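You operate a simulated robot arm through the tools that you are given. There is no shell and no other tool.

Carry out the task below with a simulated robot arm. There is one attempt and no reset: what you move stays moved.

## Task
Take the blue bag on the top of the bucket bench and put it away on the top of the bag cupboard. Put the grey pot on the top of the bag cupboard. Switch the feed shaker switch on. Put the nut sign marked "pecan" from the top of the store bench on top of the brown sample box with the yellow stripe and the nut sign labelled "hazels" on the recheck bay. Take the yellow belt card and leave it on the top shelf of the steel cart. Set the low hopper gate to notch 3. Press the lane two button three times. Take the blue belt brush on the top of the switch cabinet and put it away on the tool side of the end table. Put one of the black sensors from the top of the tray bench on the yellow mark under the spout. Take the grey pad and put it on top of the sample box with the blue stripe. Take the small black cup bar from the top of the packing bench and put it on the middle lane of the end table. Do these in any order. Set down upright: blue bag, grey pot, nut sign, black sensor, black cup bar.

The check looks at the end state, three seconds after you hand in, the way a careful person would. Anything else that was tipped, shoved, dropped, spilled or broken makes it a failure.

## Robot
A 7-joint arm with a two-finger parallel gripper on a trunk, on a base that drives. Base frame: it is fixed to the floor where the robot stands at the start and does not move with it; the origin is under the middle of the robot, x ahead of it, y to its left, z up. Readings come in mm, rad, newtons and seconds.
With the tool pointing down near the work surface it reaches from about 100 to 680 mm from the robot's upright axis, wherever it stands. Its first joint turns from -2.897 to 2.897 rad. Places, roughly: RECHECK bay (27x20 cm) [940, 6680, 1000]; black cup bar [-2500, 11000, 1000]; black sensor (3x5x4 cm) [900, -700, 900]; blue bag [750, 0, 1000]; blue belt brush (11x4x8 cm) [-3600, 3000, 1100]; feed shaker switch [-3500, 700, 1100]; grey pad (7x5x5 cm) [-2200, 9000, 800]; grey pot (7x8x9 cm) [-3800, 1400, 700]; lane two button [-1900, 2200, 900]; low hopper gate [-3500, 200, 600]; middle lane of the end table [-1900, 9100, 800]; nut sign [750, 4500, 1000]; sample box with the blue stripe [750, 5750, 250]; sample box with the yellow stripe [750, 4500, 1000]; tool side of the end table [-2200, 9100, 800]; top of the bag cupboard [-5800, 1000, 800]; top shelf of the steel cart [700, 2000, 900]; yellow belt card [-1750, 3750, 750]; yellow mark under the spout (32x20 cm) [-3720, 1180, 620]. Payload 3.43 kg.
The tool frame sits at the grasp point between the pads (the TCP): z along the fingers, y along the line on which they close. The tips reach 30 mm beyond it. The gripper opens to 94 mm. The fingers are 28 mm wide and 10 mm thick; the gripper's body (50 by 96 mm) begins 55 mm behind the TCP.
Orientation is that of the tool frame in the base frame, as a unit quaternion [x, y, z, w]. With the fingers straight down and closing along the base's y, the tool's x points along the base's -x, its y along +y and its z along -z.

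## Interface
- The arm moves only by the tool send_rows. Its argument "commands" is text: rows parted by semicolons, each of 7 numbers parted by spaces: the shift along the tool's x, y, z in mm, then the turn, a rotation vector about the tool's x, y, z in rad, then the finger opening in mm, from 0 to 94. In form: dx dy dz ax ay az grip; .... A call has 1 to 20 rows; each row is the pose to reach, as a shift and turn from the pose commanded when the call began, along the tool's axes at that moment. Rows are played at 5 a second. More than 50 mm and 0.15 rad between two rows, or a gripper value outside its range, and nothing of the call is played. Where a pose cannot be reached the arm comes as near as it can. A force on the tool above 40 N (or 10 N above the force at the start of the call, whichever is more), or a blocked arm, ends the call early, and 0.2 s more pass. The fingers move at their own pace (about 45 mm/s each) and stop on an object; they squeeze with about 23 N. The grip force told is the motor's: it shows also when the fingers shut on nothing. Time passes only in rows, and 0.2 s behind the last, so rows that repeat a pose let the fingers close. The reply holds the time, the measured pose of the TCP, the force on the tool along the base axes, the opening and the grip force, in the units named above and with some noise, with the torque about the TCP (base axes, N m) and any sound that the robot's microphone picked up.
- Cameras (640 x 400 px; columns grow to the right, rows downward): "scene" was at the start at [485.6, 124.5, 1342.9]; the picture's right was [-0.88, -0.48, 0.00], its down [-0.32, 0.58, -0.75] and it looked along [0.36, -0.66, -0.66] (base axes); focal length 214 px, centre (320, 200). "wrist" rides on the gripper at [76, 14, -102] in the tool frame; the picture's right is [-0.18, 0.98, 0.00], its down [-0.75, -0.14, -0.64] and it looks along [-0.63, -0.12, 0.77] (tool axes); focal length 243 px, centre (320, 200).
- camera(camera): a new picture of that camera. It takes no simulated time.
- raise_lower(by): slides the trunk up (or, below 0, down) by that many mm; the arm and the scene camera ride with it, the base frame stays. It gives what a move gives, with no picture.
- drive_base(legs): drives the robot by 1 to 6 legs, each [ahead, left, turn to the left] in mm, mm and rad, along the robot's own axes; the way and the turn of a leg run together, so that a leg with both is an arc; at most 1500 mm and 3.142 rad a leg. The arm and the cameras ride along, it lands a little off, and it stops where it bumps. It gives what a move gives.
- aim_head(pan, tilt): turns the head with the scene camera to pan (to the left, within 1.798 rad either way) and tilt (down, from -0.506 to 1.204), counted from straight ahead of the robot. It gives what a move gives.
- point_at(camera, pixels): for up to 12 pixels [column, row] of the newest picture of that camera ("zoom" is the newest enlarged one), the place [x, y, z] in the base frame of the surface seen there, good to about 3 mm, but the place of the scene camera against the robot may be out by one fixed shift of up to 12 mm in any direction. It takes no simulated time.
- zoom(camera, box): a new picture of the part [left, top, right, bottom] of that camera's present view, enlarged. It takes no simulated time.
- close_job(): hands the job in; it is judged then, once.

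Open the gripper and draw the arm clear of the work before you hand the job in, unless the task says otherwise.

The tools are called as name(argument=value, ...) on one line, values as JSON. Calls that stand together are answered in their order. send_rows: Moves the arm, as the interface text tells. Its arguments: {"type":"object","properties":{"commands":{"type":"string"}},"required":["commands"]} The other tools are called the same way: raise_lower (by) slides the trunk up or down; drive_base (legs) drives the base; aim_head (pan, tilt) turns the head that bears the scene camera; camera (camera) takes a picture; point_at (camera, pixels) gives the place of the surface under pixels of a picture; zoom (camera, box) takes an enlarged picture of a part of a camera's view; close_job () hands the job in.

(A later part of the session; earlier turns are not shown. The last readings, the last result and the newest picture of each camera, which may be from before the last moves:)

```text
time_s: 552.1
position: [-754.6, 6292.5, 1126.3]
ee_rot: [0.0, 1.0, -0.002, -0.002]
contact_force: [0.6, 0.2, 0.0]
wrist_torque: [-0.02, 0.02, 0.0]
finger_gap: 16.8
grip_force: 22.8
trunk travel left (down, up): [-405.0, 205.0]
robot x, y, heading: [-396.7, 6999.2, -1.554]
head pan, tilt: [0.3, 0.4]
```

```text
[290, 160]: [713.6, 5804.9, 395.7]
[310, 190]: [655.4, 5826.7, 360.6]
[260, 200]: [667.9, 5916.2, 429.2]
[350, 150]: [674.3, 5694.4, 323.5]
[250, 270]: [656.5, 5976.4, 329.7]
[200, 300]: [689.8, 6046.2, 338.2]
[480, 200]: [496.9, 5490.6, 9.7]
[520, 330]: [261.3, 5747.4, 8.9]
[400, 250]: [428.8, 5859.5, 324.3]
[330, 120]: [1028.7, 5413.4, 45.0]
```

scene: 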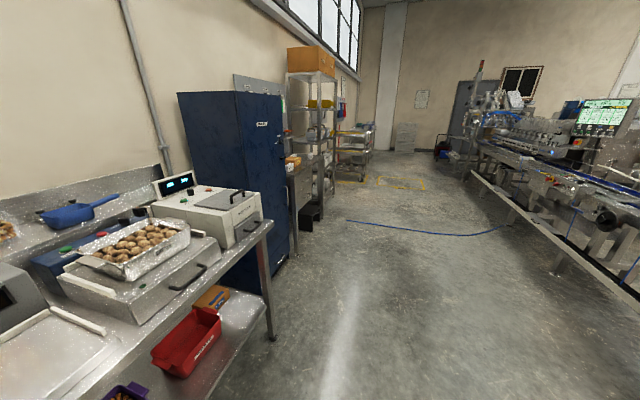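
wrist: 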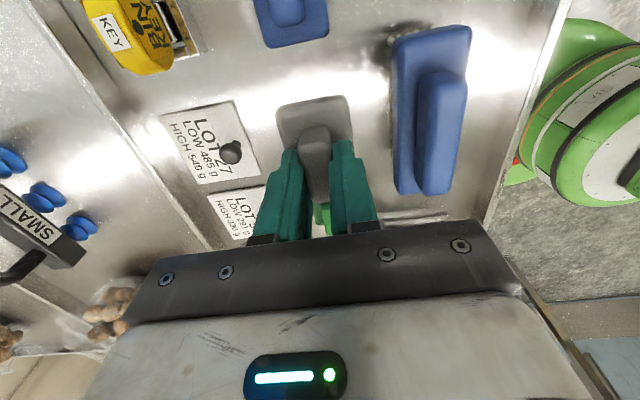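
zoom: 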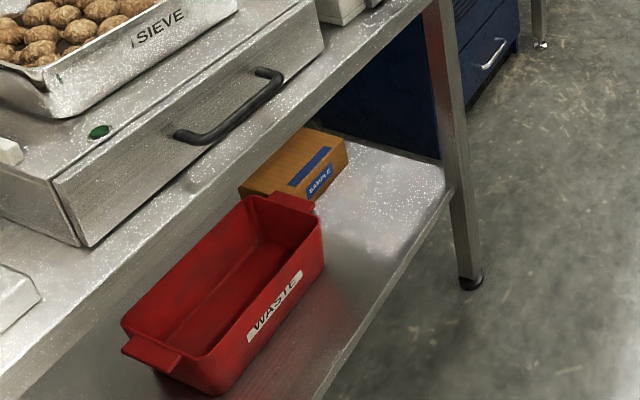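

That is the sample box with the blue stripe, on the lower shelf near (690,5800), top z≈395. I drive to about y=5480 in the aisle and turn clockwise to face north so the bench is at my right.

drive_base(legs=[[1500, 0, 0], [0, 0, -1.57], [0, 0, -1.57]])

aim_head(pan=-0.9, tilt=0.5)

camera(camera="scene")

```text
time_s: 567.2
position: [-19.3, 6199.8, 1126.5]
ee_rot: [1.0, -0.008, 0.002, -0.002]
contact_force: [0.4, -0.3, -0.4]
wrist_torque: [0.0, 0.01, -0.06]
finger_gap: 17.1
grip_force: 23.3
trunk travel left (down, up): [-405.0, 205.0]
robot x, y, heading: [-384.7, 5492.6, 1.569]
head pan, tilt: [0.3, 0.4]
```

```text
time_s: 568.6
position: [-19.7, 6200.0, 1126.4]
ee_rot: [1.0, -0.007, 0.002, -0.002]
contact_force: [-0.3, 0.1, -0.5]
wrist_torque: [0.03, 0.02, -0.02]
finger_gap: 16.6
grip_force: 23.8
trunk travel left (down, up): [-405.0, 205.0]
robot x, y, heading: [-385.1, 5493.6, 1.571]
head pan, tilt: [-0.901, 0.499]
```

```text
taken
```

scene: 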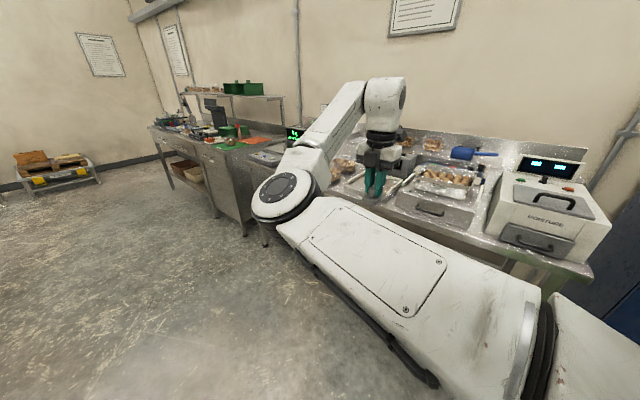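

I lower the trunk fully to look under the bench.

raise_lower(by=-400)

aim_head(pan=-1.3, tilt=0.5)

camera(camera="scene")

camera(camera="wrist")

```text
time_s: 572.5
position: [-19.3, 6199.9, 726.8]
ee_rot: [1.0, -0.009, 0.003, -0.002]
contact_force: [0.5, -0.3, -0.4]
wrist_torque: [0.01, 0.01, 0.0]
finger_gap: 16.9
grip_force: 22.4
trunk travel left (down, up): [-5.0, 605.0]
robot x, y, heading: [-380.2, 5495.0, 1.57]
head pan, tilt: [-0.901, 0.499]
```

```text
time_s: 573.3
position: [-18.0, 6199.1, 726.1]
ee_rot: [1.0, -0.008, 0.002, -0.002]
contact_force: [0.8, -0.1, 0.4]
wrist_torque: [0.01, -0.04, -0.01]
finger_gap: 16.9
grip_force: 22.3
trunk travel left (down, up): [-5.0, 605.0]
robot x, y, heading: [-386.9, 5495.8, 1.57]
head pan, tilt: [-1.3, 0.499]
```

```text
taken
```

scene: 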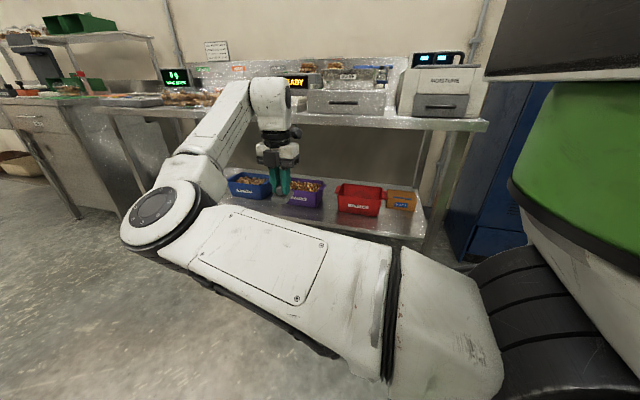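

```text
taken
```

wrist: 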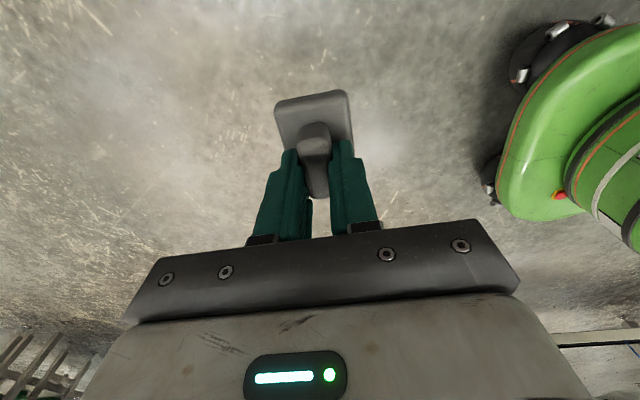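

The brown box with blue stripe is at (401,200), right of the red bin. I zoom and measure it and the clearance under the bench.

zoom(camera="scene", box=[320, 100, 500, 260])

point_at(camera="zoom", pixels=[[245, 318], [340, 328], [250, 335], [330, 340], [290, 322], [330, 385], [420, 330], [400, 200], [300, 170], [380, 70], [420, 390], [285, 360]])

```text
2.50 times, centred on (410, 180) of scene
```

zoom: 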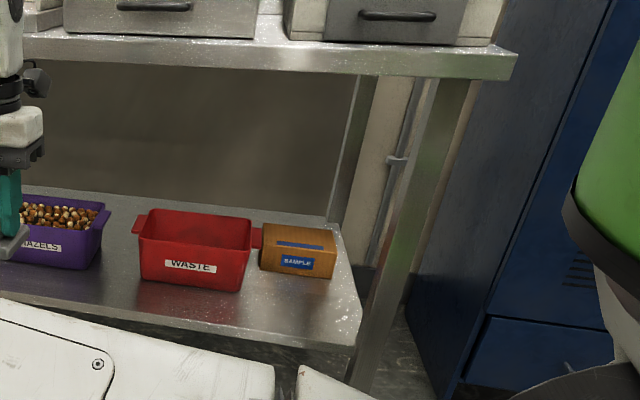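

```text
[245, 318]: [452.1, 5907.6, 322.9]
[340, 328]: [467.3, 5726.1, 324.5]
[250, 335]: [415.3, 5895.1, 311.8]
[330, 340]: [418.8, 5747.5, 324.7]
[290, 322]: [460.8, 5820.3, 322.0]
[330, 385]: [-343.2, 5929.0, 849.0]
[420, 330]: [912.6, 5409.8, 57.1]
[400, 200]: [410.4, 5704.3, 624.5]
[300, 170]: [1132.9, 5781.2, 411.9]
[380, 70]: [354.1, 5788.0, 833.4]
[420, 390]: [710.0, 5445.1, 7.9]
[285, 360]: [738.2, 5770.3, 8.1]
```

point_at(camera="zoom", pixels=[[263, 228], [333, 232], [260, 250], [330, 262], [298, 235], [298, 245], [260, 270], [330, 278], [275, 226], [320, 230], [240, 230], [250, 275]])

zoom(camera="scene", box=[370, 170, 440, 230])

```text
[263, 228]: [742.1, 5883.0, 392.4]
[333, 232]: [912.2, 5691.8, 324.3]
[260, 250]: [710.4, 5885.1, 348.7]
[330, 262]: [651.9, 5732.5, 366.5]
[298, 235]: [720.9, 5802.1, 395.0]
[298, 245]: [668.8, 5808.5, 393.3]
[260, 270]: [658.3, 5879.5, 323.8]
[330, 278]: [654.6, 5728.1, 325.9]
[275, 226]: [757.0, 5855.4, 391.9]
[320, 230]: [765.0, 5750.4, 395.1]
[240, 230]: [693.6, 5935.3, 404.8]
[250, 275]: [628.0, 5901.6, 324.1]
```

```text
6.67 times, centred on (405, 200) of scene
```

zoom: 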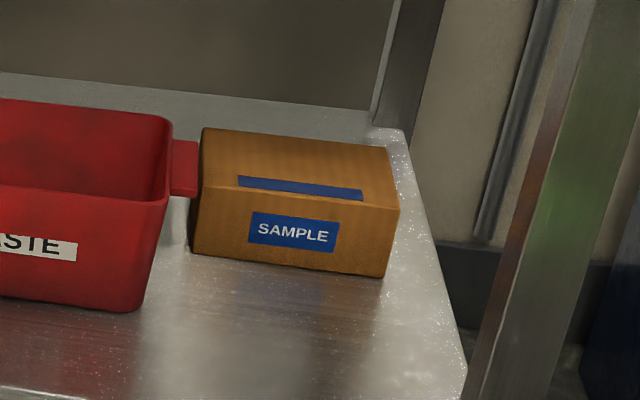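

The box top is about x 653–770, y 5730–5880, z≈386. I bring the arm out to the robot's right at z≈480, still in front of the bench.

send_rows(commands="10 35 20 0 0 0 10; 25 70 40 0 0 0 10; 40 105 60 0 0 0 10; 55 140 80 0 0 0 10; 70 175 100 0 0 0 10; 90 208 120 0 0 0 10; 110 240 140 0 0 0 10; 130 272 160 0 0 0 10; 148 302 180 0 0 0 10; 165 330 202 0 0 0 10; 180 350 225 0 0 0 10; 191 363 246 0 0 0 10; 191 363 246 0 0 0 10")

camera(camera="scene")

camera(camera="wrist")

```text
time_s: 576.1
position: [196.8, 5838.4, 448.7]
ee_rot: [1.0, -0.008, 0.002, -0.002]
contact_force: [-0.6, 0.3, 0.1]
wrist_torque: [0.0, -0.02, -0.02]
finger_gap: 17.1
grip_force: 22.9
out of reach, approached as far as the arm can: row 1, 2, 3, 4, 5, 6, 7, 8, 9, 10, 11, 12, 13
trunk travel left (down, up): [-5.0, 605.0]
robot x, y, heading: [-381.1, 5493.5, 1.571]
head pan, tilt: [-1.3, 0.499]
```

```text
taken
```

scene: 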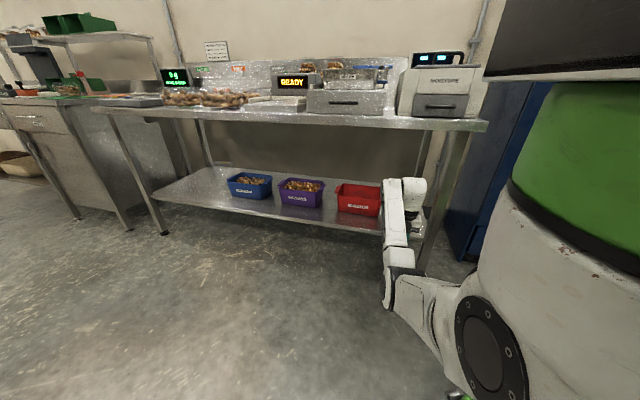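

```text
taken
```

wrist: 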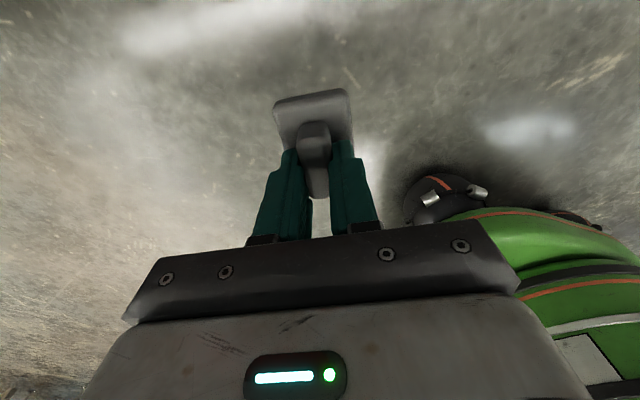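

point_at(camera="scene", pixels=[[388, 295], [395, 265], [395, 230], [393, 195], [410, 185], [415, 215], [430, 300], [400, 310]])

send_rows(commands="0 0 -20 0 0 0 10; 0 0 -40 0 0 0 10; 0 0 -40 0 0 0 10")

```text
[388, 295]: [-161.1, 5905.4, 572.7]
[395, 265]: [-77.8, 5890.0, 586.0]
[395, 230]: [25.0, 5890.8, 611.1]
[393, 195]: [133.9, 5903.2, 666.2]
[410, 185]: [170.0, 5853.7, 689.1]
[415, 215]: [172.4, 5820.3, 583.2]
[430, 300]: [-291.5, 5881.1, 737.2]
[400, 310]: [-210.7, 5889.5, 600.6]
```

```text
time_s: 576.9
position: [216.0, 5840.6, 471.5]
ee_rot: [1.0, -0.008, 0.002, -0.001]
contact_force: [0.1, -0.6, -0.6]
wrist_torque: [0.01, -0.02, -0.03]
finger_gap: 17.1
grip_force: 23.2
out of reach, approached as far as the arm can: row 1, 2, 3
trunk travel left (down, up): [-5.0, 605.0]
robot x, y, heading: [-385.2, 5496.5, 1.568]
head pan, tilt: [-1.3, 0.499]
```

The forearm lies at z≈570–690, so it fits under the bench top (≈825). I slide the robot right (east) to bring the pad over the box.

drive_base(legs=[[-36, -300, 0]])

camera(camera="wrist")

camera(camera="scene")

```text
time_s: 579.0
position: [518.2, 5802.7, 471.1]
ee_rot: [1.0, -0.009, 0.003, -0.001]
contact_force: [0.2, -0.7, -0.8]
wrist_torque: [0.01, 0.0, -0.01]
finger_gap: 16.9
grip_force: 23.3
trunk travel left (down, up): [-5.0, 605.0]
robot x, y, heading: [-85.3, 5458.5, 1.567]
head pan, tilt: [-1.3, 0.499]
```

```text
taken
```

wrist: 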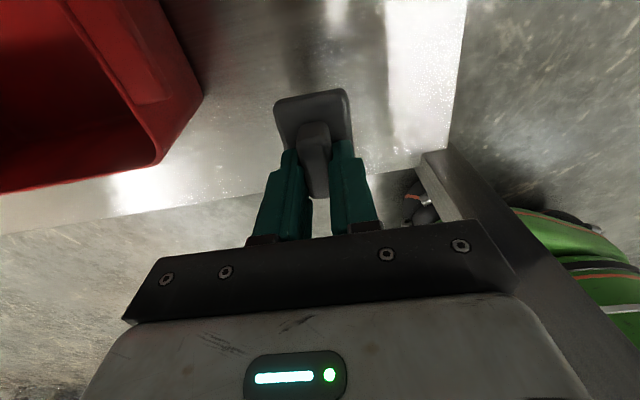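

```text
taken
```

scene: 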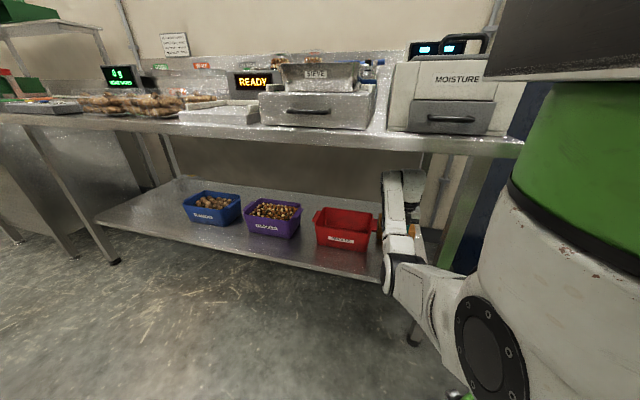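

The box is behind the wrist camera's view, so I calibrate the scene camera here by comparing the red bin's corner and the shelf in both cameras.

point_at(camera="wrist", pixels=[[152, 165], [200, 90], [420, 60], [300, 150], [440, 170], [158, 150], [120, 178], [60, 190]])

zoom(camera="scene", box=[300, 160, 440, 280])

point_at(camera="zoom", pixels=[[72, 265], [305, 300], [300, 220], [335, 250], [75, 300], [60, 225], [350, 240], [345, 320], [330, 340], [365, 260], [295, 305], [300, 380]])

```text
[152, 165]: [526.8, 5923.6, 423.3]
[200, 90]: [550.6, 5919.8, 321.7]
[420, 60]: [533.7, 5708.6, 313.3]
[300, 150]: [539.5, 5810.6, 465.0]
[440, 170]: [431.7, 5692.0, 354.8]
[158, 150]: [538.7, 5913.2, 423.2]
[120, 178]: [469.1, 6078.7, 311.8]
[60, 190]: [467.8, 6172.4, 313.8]
```

```text
3.33 times, centred on (370, 220) of scene
```

zoom: 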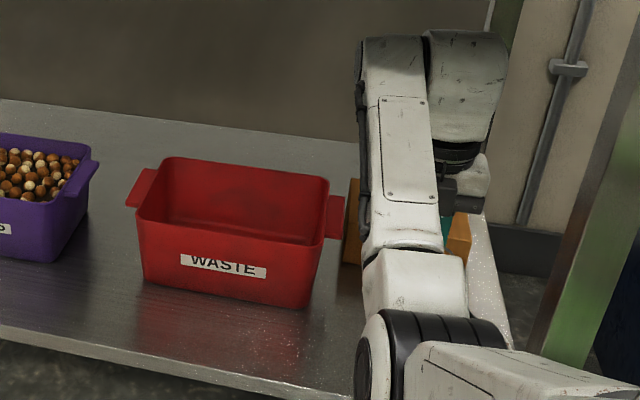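

```text
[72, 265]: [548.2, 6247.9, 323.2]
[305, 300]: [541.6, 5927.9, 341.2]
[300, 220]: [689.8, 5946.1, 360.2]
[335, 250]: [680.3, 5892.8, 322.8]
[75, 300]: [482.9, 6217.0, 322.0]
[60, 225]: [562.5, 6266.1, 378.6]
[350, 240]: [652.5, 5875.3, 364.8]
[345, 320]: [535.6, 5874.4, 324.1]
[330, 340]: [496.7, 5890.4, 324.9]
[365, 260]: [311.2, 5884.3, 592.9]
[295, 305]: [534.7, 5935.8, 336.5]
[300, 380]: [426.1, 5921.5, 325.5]
```

The shelf is z≈313 by the wrist camera (scene reads 10 higher), so the box top is ≈384. I slide the last 187 mm.

drive_base(legs=[[0, -187, 0]])

camera(camera="wrist")

camera(camera="scene")

```text
time_s: 580.5
position: [705.6, 5803.0, 471.8]
ee_rot: [1.0, -0.009, 0.003, -0.002]
contact_force: [-1.4, -0.3, -0.5]
wrist_torque: [-0.02, -0.01, -0.01]
finger_gap: 16.8
grip_force: 23.0
trunk travel left (down, up): [-5.0, 605.0]
robot x, y, heading: [103.8, 5457.2, 1.568]
head pan, tilt: [-1.3, 0.499]
```

```text
taken
```

wrist: 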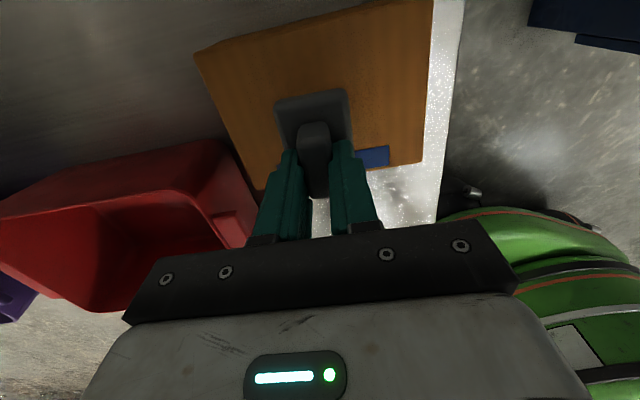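

```text
taken
```

scene: 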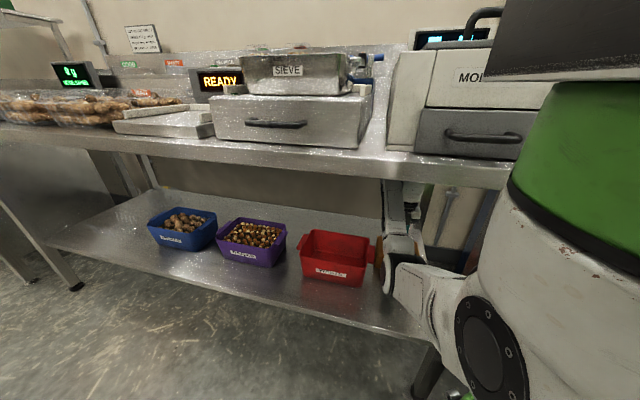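

The box is now under the pad. I measure its top corners with the wrist camera.

point_at(camera="wrist", pixels=[[210, 60], [420, 20], [415, 158], [262, 180], [375, 157], [350, 40], [240, 130], [425, 100], [390, 120], [412, 164]])

```text
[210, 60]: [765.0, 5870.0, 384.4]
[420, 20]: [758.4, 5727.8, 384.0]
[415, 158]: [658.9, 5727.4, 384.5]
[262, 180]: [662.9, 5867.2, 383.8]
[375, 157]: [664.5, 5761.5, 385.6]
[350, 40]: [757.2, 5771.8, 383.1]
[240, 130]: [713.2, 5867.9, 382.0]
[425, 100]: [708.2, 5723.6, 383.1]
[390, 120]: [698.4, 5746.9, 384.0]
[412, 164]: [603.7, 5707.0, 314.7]
```

Box top z≈384, x 658–775, y 5724–5872; the pad is well centred. I lower it.

send_rows(commands="0 0 10 0 0 0 10; 0 0 20 0 0 0 10; 0 0 28 0 0 0 10; 0 0 28 0 0 0 10")

```text
time_s: 581.5
position: [706.6, 5802.5, 442.6]
ee_rot: [1.0, -0.01, 0.003, -0.002]
contact_force: [-0.8, 0.5, -1.1]
wrist_torque: [0.04, 0.01, -0.01]
finger_gap: 17.1
grip_force: 22.8
trunk travel left (down, up): [-5.0, 605.0]
robot x, y, heading: [102.3, 5456.9, 1.567]
head pan, tilt: [-1.3, 0.499]
```

send_rows(commands="0 0 4 0 0 0 10; 0 0 7 0 0 0 10; 0 0 9 0 0 0 10; 0 0 11 0 0 0 10; 0 0 11 0 0 0 10")

```text
time_s: 582.7
position: [705.2, 5802.1, 431.7]
ee_rot: [1.0, -0.009, 0.003, -0.002]
contact_force: [-0.8, 0.6, 6.1]
wrist_torque: [-0.01, 0.23, 0.01]
finger_gap: 17.0
grip_force: 22.9
trunk travel left (down, up): [-5.0, 605.0]
robot x, y, heading: [104.6, 5458.4, 1.568]
head pan, tilt: [-1.3, 0.499]
```

The pad touches the box (6 N). I open the fingers and withdraw straight up.

send_rows(commands="0 0 0 0 0 0 20; 0 0 0 0 0 0 32; 0 0 0 0 0 0 40; 0 0 0 0 0 0 40")

send_rows(commands="0 0 -12 0 0 0 40; 0 0 -28 0 0 0 40; 0 0 -45 0 0 0 40; 0 0 -60 0 0 0 40")

camera(camera="wrist")

```text
time_s: 583.7
position: [705.8, 5803.1, 432.1]
ee_rot: [1.0, -0.009, 0.003, -0.001]
contact_force: [-0.6, 0.9, -0.4]
wrist_torque: [0.01, -0.01, 0.02]
finger_gap: 40.0
grip_force: 0.0
trunk travel left (down, up): [-5.0, 605.0]
robot x, y, heading: [100.7, 5456.3, 1.565]
head pan, tilt: [-1.3, 0.499]
```

```text
time_s: 584.7
position: [715.9, 5804.5, 483.4]
ee_rot: [1.0, -0.011, 0.002, -0.002]
contact_force: [1.1, -0.5, 0.2]
wrist_torque: [-0.01, -0.03, 0.0]
finger_gap: 40.1
grip_force: 0.0
out of reach, approached as far as the arm can: row 3, 4
trunk travel left (down, up): [-5.0, 605.0]
robot x, y, heading: [103.6, 5457.3, 1.568]
head pan, tilt: [-1.3, 0.499]
```

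```text
taken
```

wrist: 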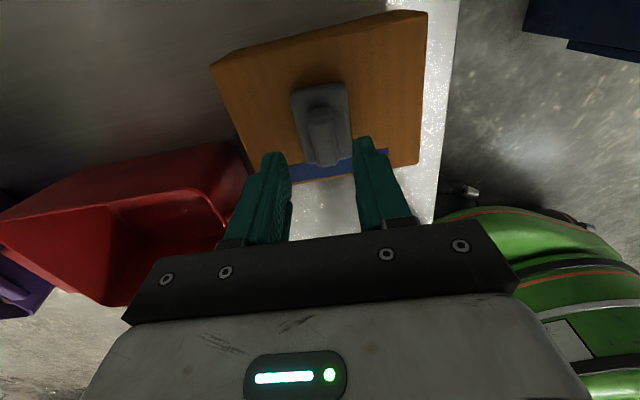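

The pad rests on the box. I slide the robot back west out from under the bench, then raise the trunk.

drive_base(legs=[[0, 520, 0]])

camera(camera="scene")

zoom(camera="scene", box=[330, 150, 470, 260])

raise_lower(by=400)

```text
time_s: 587.7
position: [199.3, 5805.9, 483.5]
ee_rot: [1.0, -0.011, 0.003, -0.002]
contact_force: [0.8, 0.8, 0.6]
wrist_torque: [-0.03, -0.01, -0.01]
finger_gap: 40.0
grip_force: 0.0
trunk travel left (down, up): [-5.0, 605.0]
robot x, y, heading: [-412.4, 5456.0, 1.563]
head pan, tilt: [-1.3, 0.499]
```

```text
taken
```

scene: 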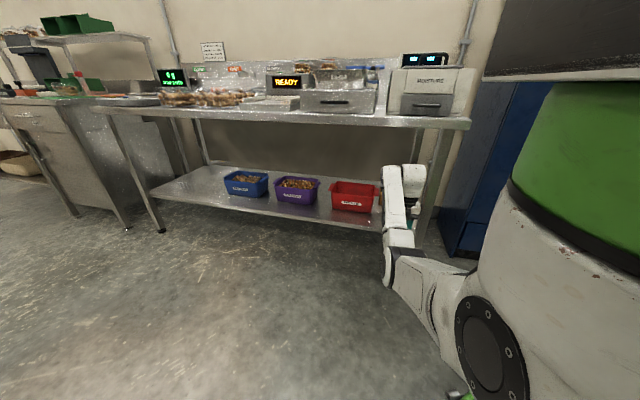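

```text
3.64 times, centred on (400, 205) of scene
```

zoom: 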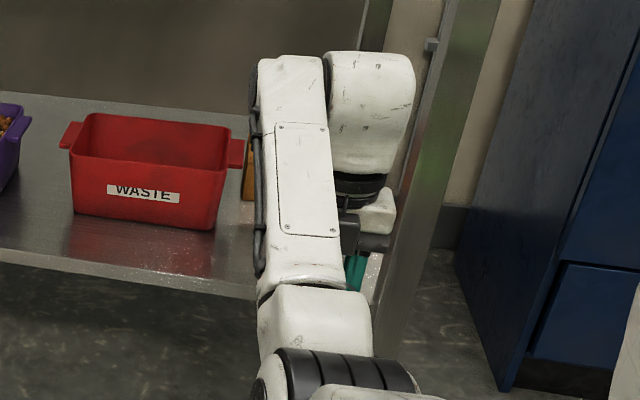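

```text
time_s: 591.6
position: [200.5, 5805.7, 883.3]
ee_rot: [1.0, -0.012, 0.003, -0.002]
contact_force: [0.6, -0.3, 0.0]
wrist_torque: [0.01, -0.01, -0.02]
finger_gap: 40.1
grip_force: 0.1
trunk travel left (down, up): [-405.0, 205.0]
robot x, y, heading: [-415.4, 5460.6, 1.571]
head pan, tilt: [-1.3, 0.499]
```

Next are the nut signs on the store bench. I bring the arm back to its carrying place and drive south to look at that bench.

send_rows(commands="-20 -22 -26 0 0 0 60; -40 -44 -52 0 0 0 60; -60 -66 -78 0 0 0 60; -80 -90 -104 0 0 0 60; -100 -115 -130 0 0 0 60; -120 -140 -155 0 0 0 60; -140 -165 -180 0 0 0 60; -160 -190 -205 0 0 0 60; -180 -215 -225 0 0 0 60; -200 -240 -240 0 0 0 60; -200 -240 -240 0 0 0 60")

drive_base(legs=[[-1100, 100, 0]])

aim_head(pan=-0.9, tilt=0.4)

camera(camera="scene")

```text
time_s: 594.0
position: [36.2, 6137.1, 1118.3]
ee_rot: [1.0, -0.012, 0.003, -0.001]
contact_force: [0.0, 0.2, -0.3]
wrist_torque: [0.0, -0.03, 0.02]
finger_gap: 60.2
grip_force: 0.1
out of reach, approached as far as the arm can: row 1, 2, 3, 4, 5, 6, 7, 8, 9, 10, 11
trunk travel left (down, up): [-405.0, 205.0]
robot x, y, heading: [-413.3, 5458.6, 1.567]
head pan, tilt: [-1.3, 0.499]
```

```text
time_s: 599.6
position: [-70.4, 5033.4, 1118.8]
ee_rot: [1.0, -0.013, 0.003, -0.001]
contact_force: [-0.2, 0.0, -0.2]
wrist_torque: [-0.01, -0.01, -0.03]
finger_gap: 60.0
grip_force: 0.1
trunk travel left (down, up): [-405.0, 205.0]
robot x, y, heading: [-521.9, 4356.0, 1.564]
head pan, tilt: [-1.3, 0.499]
```

```text
time_s: 600.5
position: [-70.7, 5034.0, 1118.5]
ee_rot: [1.0, -0.013, 0.002, -0.001]
contact_force: [0.0, 0.8, 0.5]
wrist_torque: [-0.02, 0.01, 0.01]
finger_gap: 59.9
grip_force: 0.1
trunk travel left (down, up): [-405.0, 205.0]
robot x, y, heading: [-524.1, 4357.9, 1.557]
head pan, tilt: [-0.901, 0.4]
```

```text
taken
```

scene: 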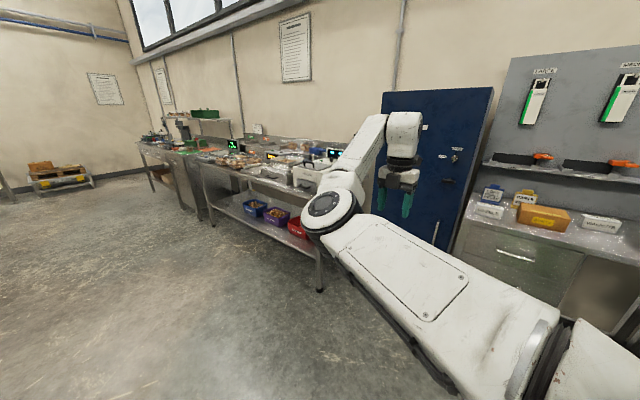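

The store bench with the brown box (545,215) and small signs is at the right. I zoom in on it.

aim_head(pan=-1.3, tilt=0.4)

camera(camera="scene")

zoom(camera="scene", box=[300, 130, 480, 260])

```text
time_s: 601.4
position: [-70.0, 5033.6, 1118.4]
ee_rot: [1.0, -0.013, 0.003, -0.001]
contact_force: [0.0, -0.8, 0.4]
wrist_torque: [-0.03, -0.02, 0.0]
finger_gap: 60.1
grip_force: 0.0
trunk travel left (down, up): [-405.0, 205.0]
robot x, y, heading: [-521.3, 4355.6, 1.561]
head pan, tilt: [-1.3, 0.4]
```

```text
taken
```

scene: 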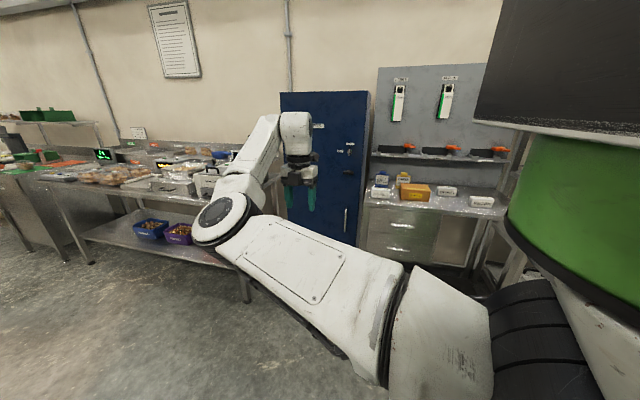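

```text
3.08 times, centred on (390, 195) of scene
```

zoom: 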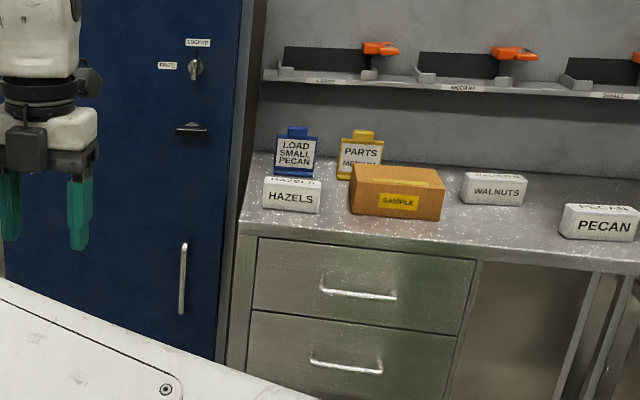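

I see white block signs HAZELS, WALNUTS, PECAN and the SAMPLE box with the yellow stripe. I measure them.

point_at(camera="zoom", pixels=[[292, 198], [268, 182], [320, 185], [265, 208], [600, 226], [565, 210], [635, 212], [560, 232], [398, 205], [355, 170], [440, 185], [400, 182]])

point_at(camera="zoom", pixels=[[290, 180], [600, 207], [495, 190], [350, 215], [440, 220], [365, 168], [445, 170], [240, 230], [630, 265], [470, 240], [300, 150], [360, 155]])

```text
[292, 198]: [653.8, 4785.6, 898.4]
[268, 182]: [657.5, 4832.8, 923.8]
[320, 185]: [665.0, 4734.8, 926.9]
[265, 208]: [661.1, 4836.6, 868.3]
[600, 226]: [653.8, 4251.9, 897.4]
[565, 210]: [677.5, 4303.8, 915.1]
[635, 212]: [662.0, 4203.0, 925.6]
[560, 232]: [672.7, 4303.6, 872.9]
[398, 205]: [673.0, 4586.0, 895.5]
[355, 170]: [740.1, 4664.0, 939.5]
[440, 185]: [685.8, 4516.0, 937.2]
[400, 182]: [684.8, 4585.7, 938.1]
```

```text
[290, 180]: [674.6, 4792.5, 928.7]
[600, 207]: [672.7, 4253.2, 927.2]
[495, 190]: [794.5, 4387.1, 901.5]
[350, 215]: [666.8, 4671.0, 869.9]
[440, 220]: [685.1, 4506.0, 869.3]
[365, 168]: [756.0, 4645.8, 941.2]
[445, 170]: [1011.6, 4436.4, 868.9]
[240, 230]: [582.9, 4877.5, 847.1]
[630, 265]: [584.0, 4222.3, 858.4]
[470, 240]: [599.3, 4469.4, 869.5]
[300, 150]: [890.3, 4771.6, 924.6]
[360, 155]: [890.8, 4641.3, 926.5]
```

PECAN sign is at about (675,4253), HAZELS at (675,4788), box top centre ≈(715,4590), all graspable front-to-back. I turn the tool so the fingers close along x and bring the hand more to the right side.

send_rows(commands="8 17 0 0 0 0.143 80; 16 35 0 0 0 0.286 80; 24 52 0 0 0 0.428 80; 32 70 0 0 0 0.571 80; 40 88 0 0 0 0.714 80; 48 105 0 0 0 0.857 80; 57 123 0 0 0 1.0 80; 65 140 0 0 0 1.142 80; 73 158 0 0 0 1.285 80; 81 175 0 0 0 1.428 80; 89 193 0 0 0 1.571 80; 89 193 0 0 0 1.571 80")

drive_base(legs=[[-560, 0, 0]])

aim_head(pan=-1.0, tilt=0.5)

camera(camera="scene")

```text
time_s: 604.0
position: [14.7, 4837.8, 1118.4]
ee_rot: [-0.697, 0.717, -0.002, 0.003]
contact_force: [0.2, -0.4, 1.3]
wrist_torque: [0.02, 0.0, 0.04]
finger_gap: 80.0
grip_force: 0.1
trunk travel left (down, up): [-405.0, 205.0]
robot x, y, heading: [-522.8, 4360.1, 1.559]
head pan, tilt: [-1.3, 0.4]
```

```text
time_s: 607.2
position: [9.1, 4272.5, 1119.5]
ee_rot: [-0.698, 0.716, -0.002, 0.002]
contact_force: [0.2, -0.6, 0.2]
wrist_torque: [-0.02, 0.01, -0.01]
finger_gap: 79.8
grip_force: 0.0
trunk travel left (down, up): [-405.0, 205.0]
robot x, y, heading: [-526.5, 3790.8, 1.565]
head pan, tilt: [-1.3, 0.4]
```

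```text
time_s: 608.0
position: [9.0, 4270.9, 1118.4]
ee_rot: [-0.698, 0.717, -0.001, 0.002]
contact_force: [0.5, 0.1, -0.7]
wrist_torque: [0.01, 0.02, -0.02]
finger_gap: 80.0
grip_force: 0.0
trunk travel left (down, up): [-405.0, 205.0]
robot x, y, heading: [-527.4, 3789.4, 1.561]
head pan, tilt: [-1.0, 0.499]
```

```text
taken
```

scene: 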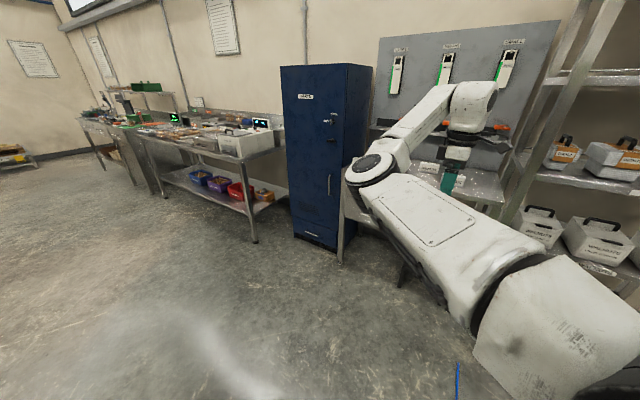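

I slide east so that the hand comes above the PECAN sign.

drive_base(legs=[[-10, -640, 0]])

camera(camera="wrist")

camera(camera="scene")

```text
time_s: 611.6
position: [649.7, 4255.3, 1118.5]
ee_rot: [-0.697, 0.717, -0.002, 0.001]
contact_force: [0.8, -0.1, -0.1]
wrist_torque: [-0.02, -0.05, 0.0]
finger_gap: 79.8
grip_force: 0.0
trunk travel left (down, up): [-405.0, 205.0]
robot x, y, heading: [111.4, 3775.0, 1.562]
head pan, tilt: [-1.0, 0.499]
```

```text
taken
```

wrist: 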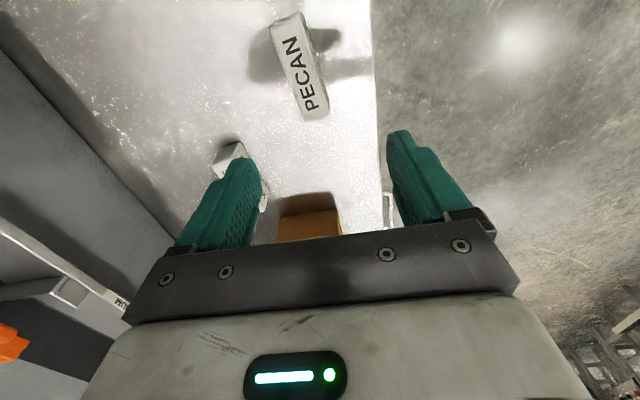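

```text
taken
```

scene: 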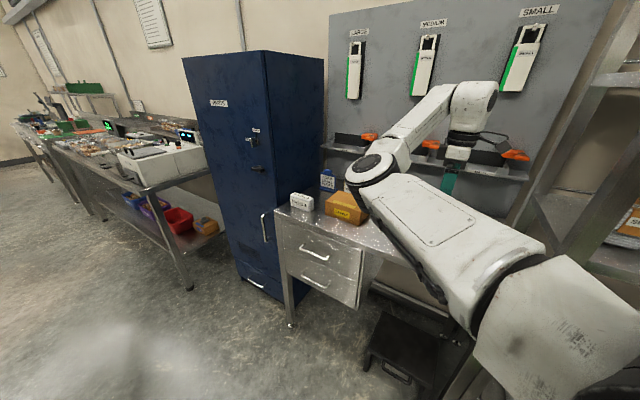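

The PECAN sign is at (298,65). I measure its corners.

zoom(camera="wrist", box=[230, 0, 390, 140])

point_at(camera="zoom", pixels=[[165, 75], [285, 50], [385, 300], [300, 330], [225, 60], [340, 315], [250, 190], [190, 110], [300, 120], [350, 210], [290, 280], [395, 320]])

```text
2.86 times, centred on (310, 70) of wrist
```

zoom: 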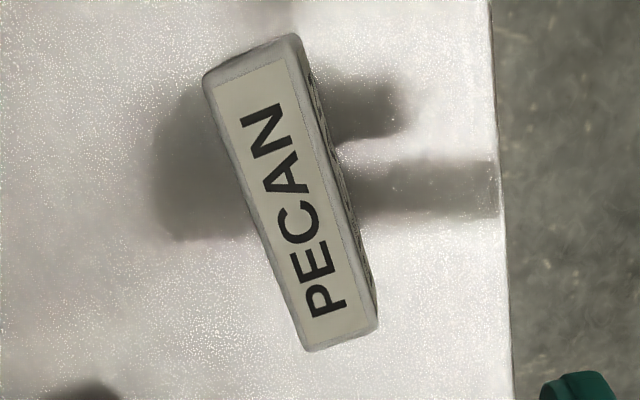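

```text
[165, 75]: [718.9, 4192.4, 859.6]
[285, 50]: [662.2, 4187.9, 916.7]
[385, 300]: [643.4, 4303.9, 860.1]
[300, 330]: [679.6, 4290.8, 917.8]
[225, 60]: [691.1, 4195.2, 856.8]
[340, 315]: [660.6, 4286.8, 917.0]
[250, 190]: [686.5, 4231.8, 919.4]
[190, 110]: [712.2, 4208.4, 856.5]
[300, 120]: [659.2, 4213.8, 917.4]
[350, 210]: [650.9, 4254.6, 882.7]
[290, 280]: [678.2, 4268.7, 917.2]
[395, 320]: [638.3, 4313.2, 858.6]
```

point_at(camera="zoom", pixels=[[212, 90], [230, 140], [262, 225], [285, 285], [305, 335], [295, 60], [315, 120], [335, 185], [352, 245], [368, 300], [250, 65], [340, 335]])

```text
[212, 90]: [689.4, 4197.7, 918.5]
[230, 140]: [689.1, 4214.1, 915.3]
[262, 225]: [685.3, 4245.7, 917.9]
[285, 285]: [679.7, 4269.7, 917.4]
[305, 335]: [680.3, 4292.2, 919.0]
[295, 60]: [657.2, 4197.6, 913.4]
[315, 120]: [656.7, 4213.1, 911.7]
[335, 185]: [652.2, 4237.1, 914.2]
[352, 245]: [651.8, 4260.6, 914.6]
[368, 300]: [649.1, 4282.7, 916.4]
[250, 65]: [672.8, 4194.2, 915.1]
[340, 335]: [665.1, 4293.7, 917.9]
```

The sign's centre is (668.5,4243), about 32 mm thick, turned by ≈6°. I align and descend to a point 60 mm above first.

send_rows(commands="4 -6 30 0 0 -0.043 60; 8 -12 65 0 0 -0.085 60; 11.8 -19 100 0 0 -0.128 60; 11.8 -19.1 135 0 0 -0.128 60; 11.8 -19.1 160 0 0 -0.128 60; 11.8 -19.1 160 0 0 -0.128 60")

camera(camera="wrist")

```text
time_s: 613.0
position: [669.9, 4242.8, 957.8]
ee_rot: [0.742, -0.67, 0.001, -0.002]
contact_force: [-0.1, -0.3, 1.1]
wrist_torque: [-0.01, -0.02, -0.01]
finger_gap: 59.9
grip_force: 0.1
trunk travel left (down, up): [-405.0, 205.0]
robot x, y, heading: [112.4, 3773.7, 1.561]
head pan, tilt: [-1.0, 0.499]
```

```text
taken
```

wrist: 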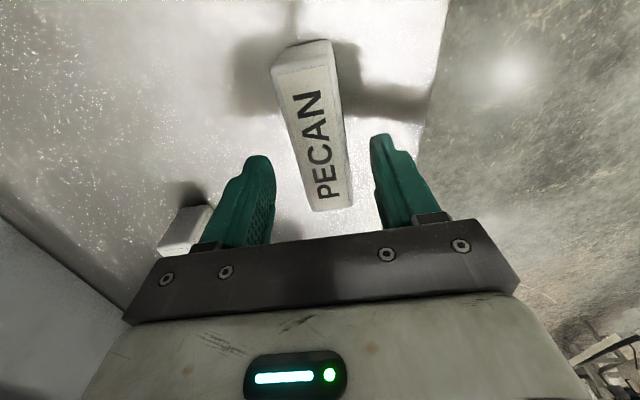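

point_at(camera="wrist", pixels=[[292, 140], [343, 135], [303, 185], [350, 180], [285, 100], [338, 95]])

```text
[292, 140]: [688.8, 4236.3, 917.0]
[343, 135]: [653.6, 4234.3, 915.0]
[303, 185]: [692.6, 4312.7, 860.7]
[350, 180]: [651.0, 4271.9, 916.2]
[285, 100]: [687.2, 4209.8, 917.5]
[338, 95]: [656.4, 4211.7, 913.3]
```

Centred. I descend to z≈897 and close.

send_rows(commands="0 0 25 0 0 0 60; 0 0 45 0 0 0 60; 0 0 61 0 0 0 60; 0 0 61 0 0 0 60; 0 0 61 0 0 0 45; 0 0 61 0 0 0 30; 0 0 61 0 0 0 22; 0 0 61 0 0 0 22")

send_rows(commands="0 0 -15 0 0 0 22; 0 0 -40 0 0 0 22; 0 0 -75 0 0 0 22; 0 0 -110 0 0 0 22; 0 0 -140 0 0 0 22; 0 0 -140 0 0 0 22")

camera(camera="wrist")

```text
time_s: 614.8
position: [670.8, 4243.2, 896.5]
ee_rot: [0.742, -0.671, 0.0, -0.002]
contact_force: [-0.1, -0.2, 0.2]
wrist_torque: [-0.09, -0.01, -0.02]
finger_gap: 40.1
grip_force: 23.6
trunk travel left (down, up): [-405.0, 205.0]
robot x, y, heading: [110.6, 3773.8, 1.562]
head pan, tilt: [-1.0, 0.499]
```

```text
time_s: 616.2
position: [667.8, 4244.4, 1037.1]
ee_rot: [0.742, -0.67, 0.001, -0.003]
contact_force: [0.5, 0.6, -1.4]
wrist_torque: [-0.03, 0.01, 0.01]
finger_gap: 40.1
grip_force: 23.2
trunk travel left (down, up): [-405.0, 205.0]
robot x, y, heading: [112.8, 3775.0, 1.561]
head pan, tilt: [-1.0, 0.499]
```

```text
taken
```

wrist: 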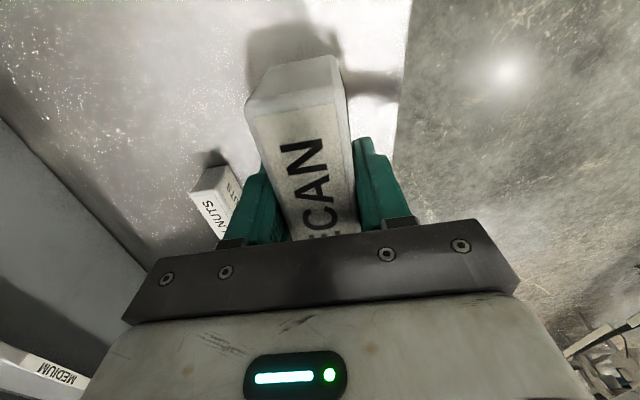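

The sign is held. I drive north so that it comes over the sample box with the yellow stripe.

drive_base(legs=[[346, -44, 0]])

camera(camera="wrist")

camera(camera="scene")

```text
time_s: 618.5
position: [717.4, 4587.7, 1037.2]
ee_rot: [0.741, -0.672, 0.001, -0.003]
contact_force: [0.7, 0.0, -1.3]
wrist_torque: [0.01, 0.02, -0.01]
finger_gap: 40.0
grip_force: 22.9
trunk travel left (down, up): [-405.0, 205.0]
robot x, y, heading: [162.6, 4119.9, 1.558]
head pan, tilt: [-1.0, 0.499]
```

```text
taken
```

wrist: 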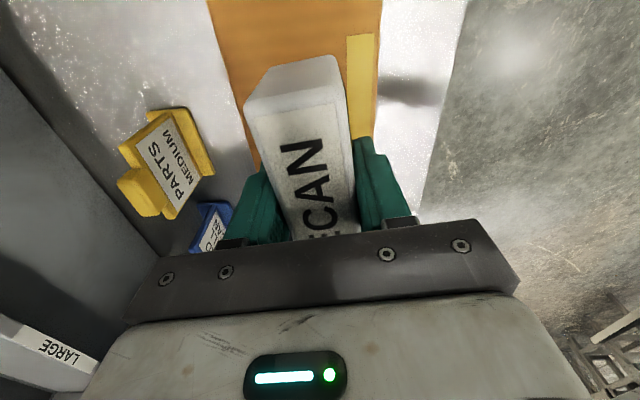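

```text
taken
```

scene: 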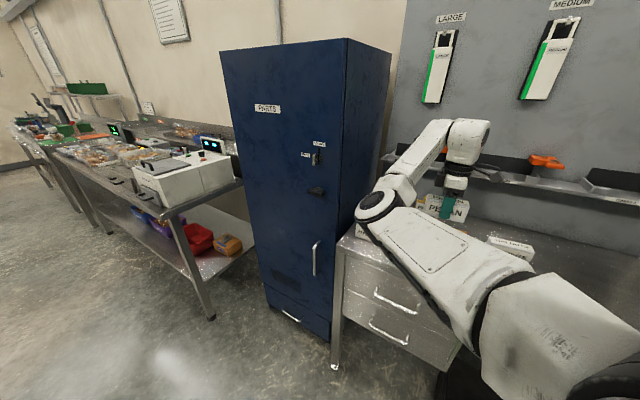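

The orange box with the yellow stripe is under the sign. I measure its edges.

point_at(camera="wrist", pixels=[[220, 30], [235, 90], [378, 30], [376, 90], [255, 160], [375, 130], [230, 50], [350, 30], [372, 60], [250, 140]])

```text
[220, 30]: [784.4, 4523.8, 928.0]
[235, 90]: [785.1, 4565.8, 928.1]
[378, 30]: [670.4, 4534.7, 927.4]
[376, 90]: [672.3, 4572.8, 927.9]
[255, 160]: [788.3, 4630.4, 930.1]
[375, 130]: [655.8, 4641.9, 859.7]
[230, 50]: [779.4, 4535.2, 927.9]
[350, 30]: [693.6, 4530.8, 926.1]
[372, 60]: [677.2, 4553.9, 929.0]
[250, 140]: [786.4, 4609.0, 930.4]
```

The box top is x 670–787, z≈928. I shift 11 mm east and lower the sign onto it.

send_rows(commands="0.5 -5 15 0 0 0 22; 1 -11 30 0 0 0 22; 1 -11 45 0 0 0 22; 1 -11 58 0 0 0 22; 1 -11 66 0 0 0 22; 1 -11 66 0 0 0 22")

send_rows(commands="0 0 2 0 0 0 22; 0 0 4 0 0 0 22; 0 0 6 0 0 0 22; 0 0 8 0 0 0 22; 0 0 8 0 0 0 22")

```text
time_s: 619.9
position: [728.6, 4587.3, 971.6]
ee_rot: [0.741, -0.672, 0.001, -0.003]
contact_force: [-0.5, -0.1, -0.7]
wrist_torque: [0.0, 0.01, 0.02]
finger_gap: 40.0
grip_force: 23.0
trunk travel left (down, up): [-405.0, 205.0]
robot x, y, heading: [163.4, 4120.6, 1.558]
head pan, tilt: [-1.0, 0.499]
```

```text
time_s: 621.1
position: [729.3, 4587.6, 965.0]
ee_rot: [0.741, -0.672, 0.002, -0.003]
contact_force: [0.2, 0.7, 19.2]
wrist_torque: [-0.01, 0.32, 0.02]
finger_gap: 40.4
grip_force: 23.5
trunk travel left (down, up): [-405.0, 205.0]
robot x, y, heading: [158.6, 4123.3, 1.559]
head pan, tilt: [-1.0, 0.499]
```

It stands on the box (19 N). I ease up 1.5 mm, open, and withdraw upward.

send_rows(commands="0 0 -1.5 0 0 0 22; 0 0 -1.5 0 0 0 44; 0 0 -1.5 0 0 0 56; 0 0 -1.5 0 0 0 60; 0 0 -1.5 0 0 0 60")

send_rows(commands="0 0 -20 0 0 0 60; 0 0 -45 0 0 0 60; 0 0 -75 0 0 0 60; 0 0 -110 0 0 0 60; 0 0 -145 0 0 0 60")

camera(camera="wrist")

```text
time_s: 622.3
position: [729.1, 4588.4, 964.4]
ee_rot: [0.741, -0.672, 0.001, -0.003]
contact_force: [0.5, 0.2, 1.8]
wrist_torque: [0.02, 0.01, 0.01]
finger_gap: 60.2
grip_force: 0.1
trunk travel left (down, up): [-405.0, 205.0]
robot x, y, heading: [164.7, 4125.6, 1.558]
head pan, tilt: [-1.0, 0.499]
```

```text
time_s: 623.5
position: [728.1, 4589.9, 1109.5]
ee_rot: [0.741, -0.672, 0.0, -0.003]
contact_force: [-0.1, 0.1, -1.0]
wrist_torque: [-0.01, -0.03, 0.0]
finger_gap: 60.0
grip_force: 0.0
trunk travel left (down, up): [-405.0, 205.0]
robot x, y, heading: [163.4, 4124.1, 1.556]
head pan, tilt: [-1.0, 0.499]
```

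```text
taken
```

wrist: 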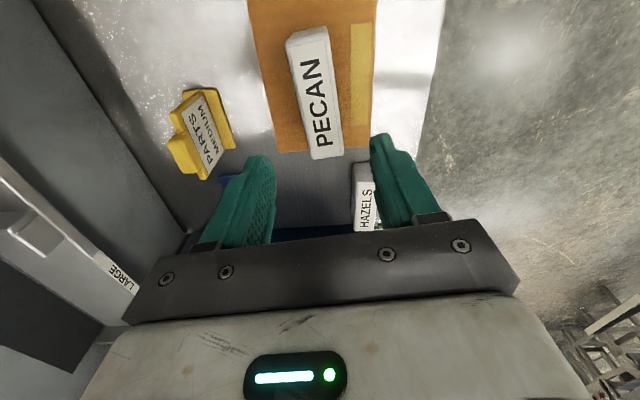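

The PECAN sign stands on the box. For HAZELS I must mind the blue locker next to it; I measure the locker's edge and my elbow.

aim_head(pan=-0.9, tilt=0.5)

camera(camera="scene")

point_at(camera="scene", pixels=[[270, 150], [290, 150], [320, 150], [330, 180], [345, 205], [360, 190], [390, 160], [420, 120], [330, 230], [400, 220], [180, 150], [300, 300]])

```text
time_s: 624.1
position: [726.9, 4588.8, 1109.8]
ee_rot: [0.741, -0.672, 0.001, -0.002]
contact_force: [-0.3, -0.2, -0.4]
wrist_torque: [0.0, -0.01, 0.0]
finger_gap: 60.0
grip_force: 0.1
trunk travel left (down, up): [-405.0, 205.0]
robot x, y, heading: [161.5, 4122.5, 1.559]
head pan, tilt: [-0.901, 0.499]
```

```text
taken
```

scene: 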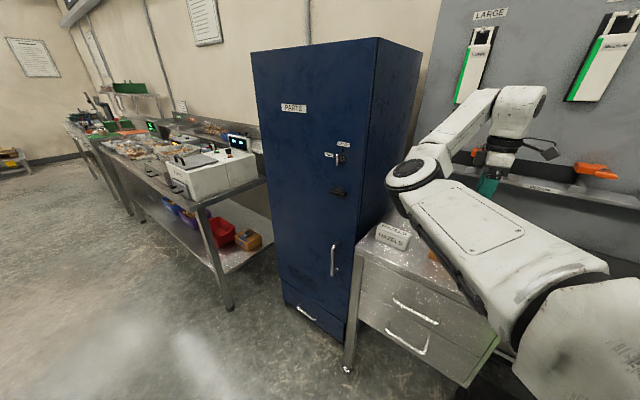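

```text
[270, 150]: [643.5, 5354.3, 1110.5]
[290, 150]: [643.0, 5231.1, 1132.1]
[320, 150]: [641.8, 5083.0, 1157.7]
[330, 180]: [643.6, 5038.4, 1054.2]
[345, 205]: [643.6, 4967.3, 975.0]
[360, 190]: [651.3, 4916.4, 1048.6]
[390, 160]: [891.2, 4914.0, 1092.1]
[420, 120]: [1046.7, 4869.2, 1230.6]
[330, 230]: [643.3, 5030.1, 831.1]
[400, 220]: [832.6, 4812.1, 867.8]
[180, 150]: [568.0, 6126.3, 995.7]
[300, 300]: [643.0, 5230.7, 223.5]
```

point_at(camera="scene", pixels=[[412, 172], [398, 188], [405, 205], [440, 150], [470, 130], [500, 100], [520, 130], [500, 160], [450, 220]])

```text
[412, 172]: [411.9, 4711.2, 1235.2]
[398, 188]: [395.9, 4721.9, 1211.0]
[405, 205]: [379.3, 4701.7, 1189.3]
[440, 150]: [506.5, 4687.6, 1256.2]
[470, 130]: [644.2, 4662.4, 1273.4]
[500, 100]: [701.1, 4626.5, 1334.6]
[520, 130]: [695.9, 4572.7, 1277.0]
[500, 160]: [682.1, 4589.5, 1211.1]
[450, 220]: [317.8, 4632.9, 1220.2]
```

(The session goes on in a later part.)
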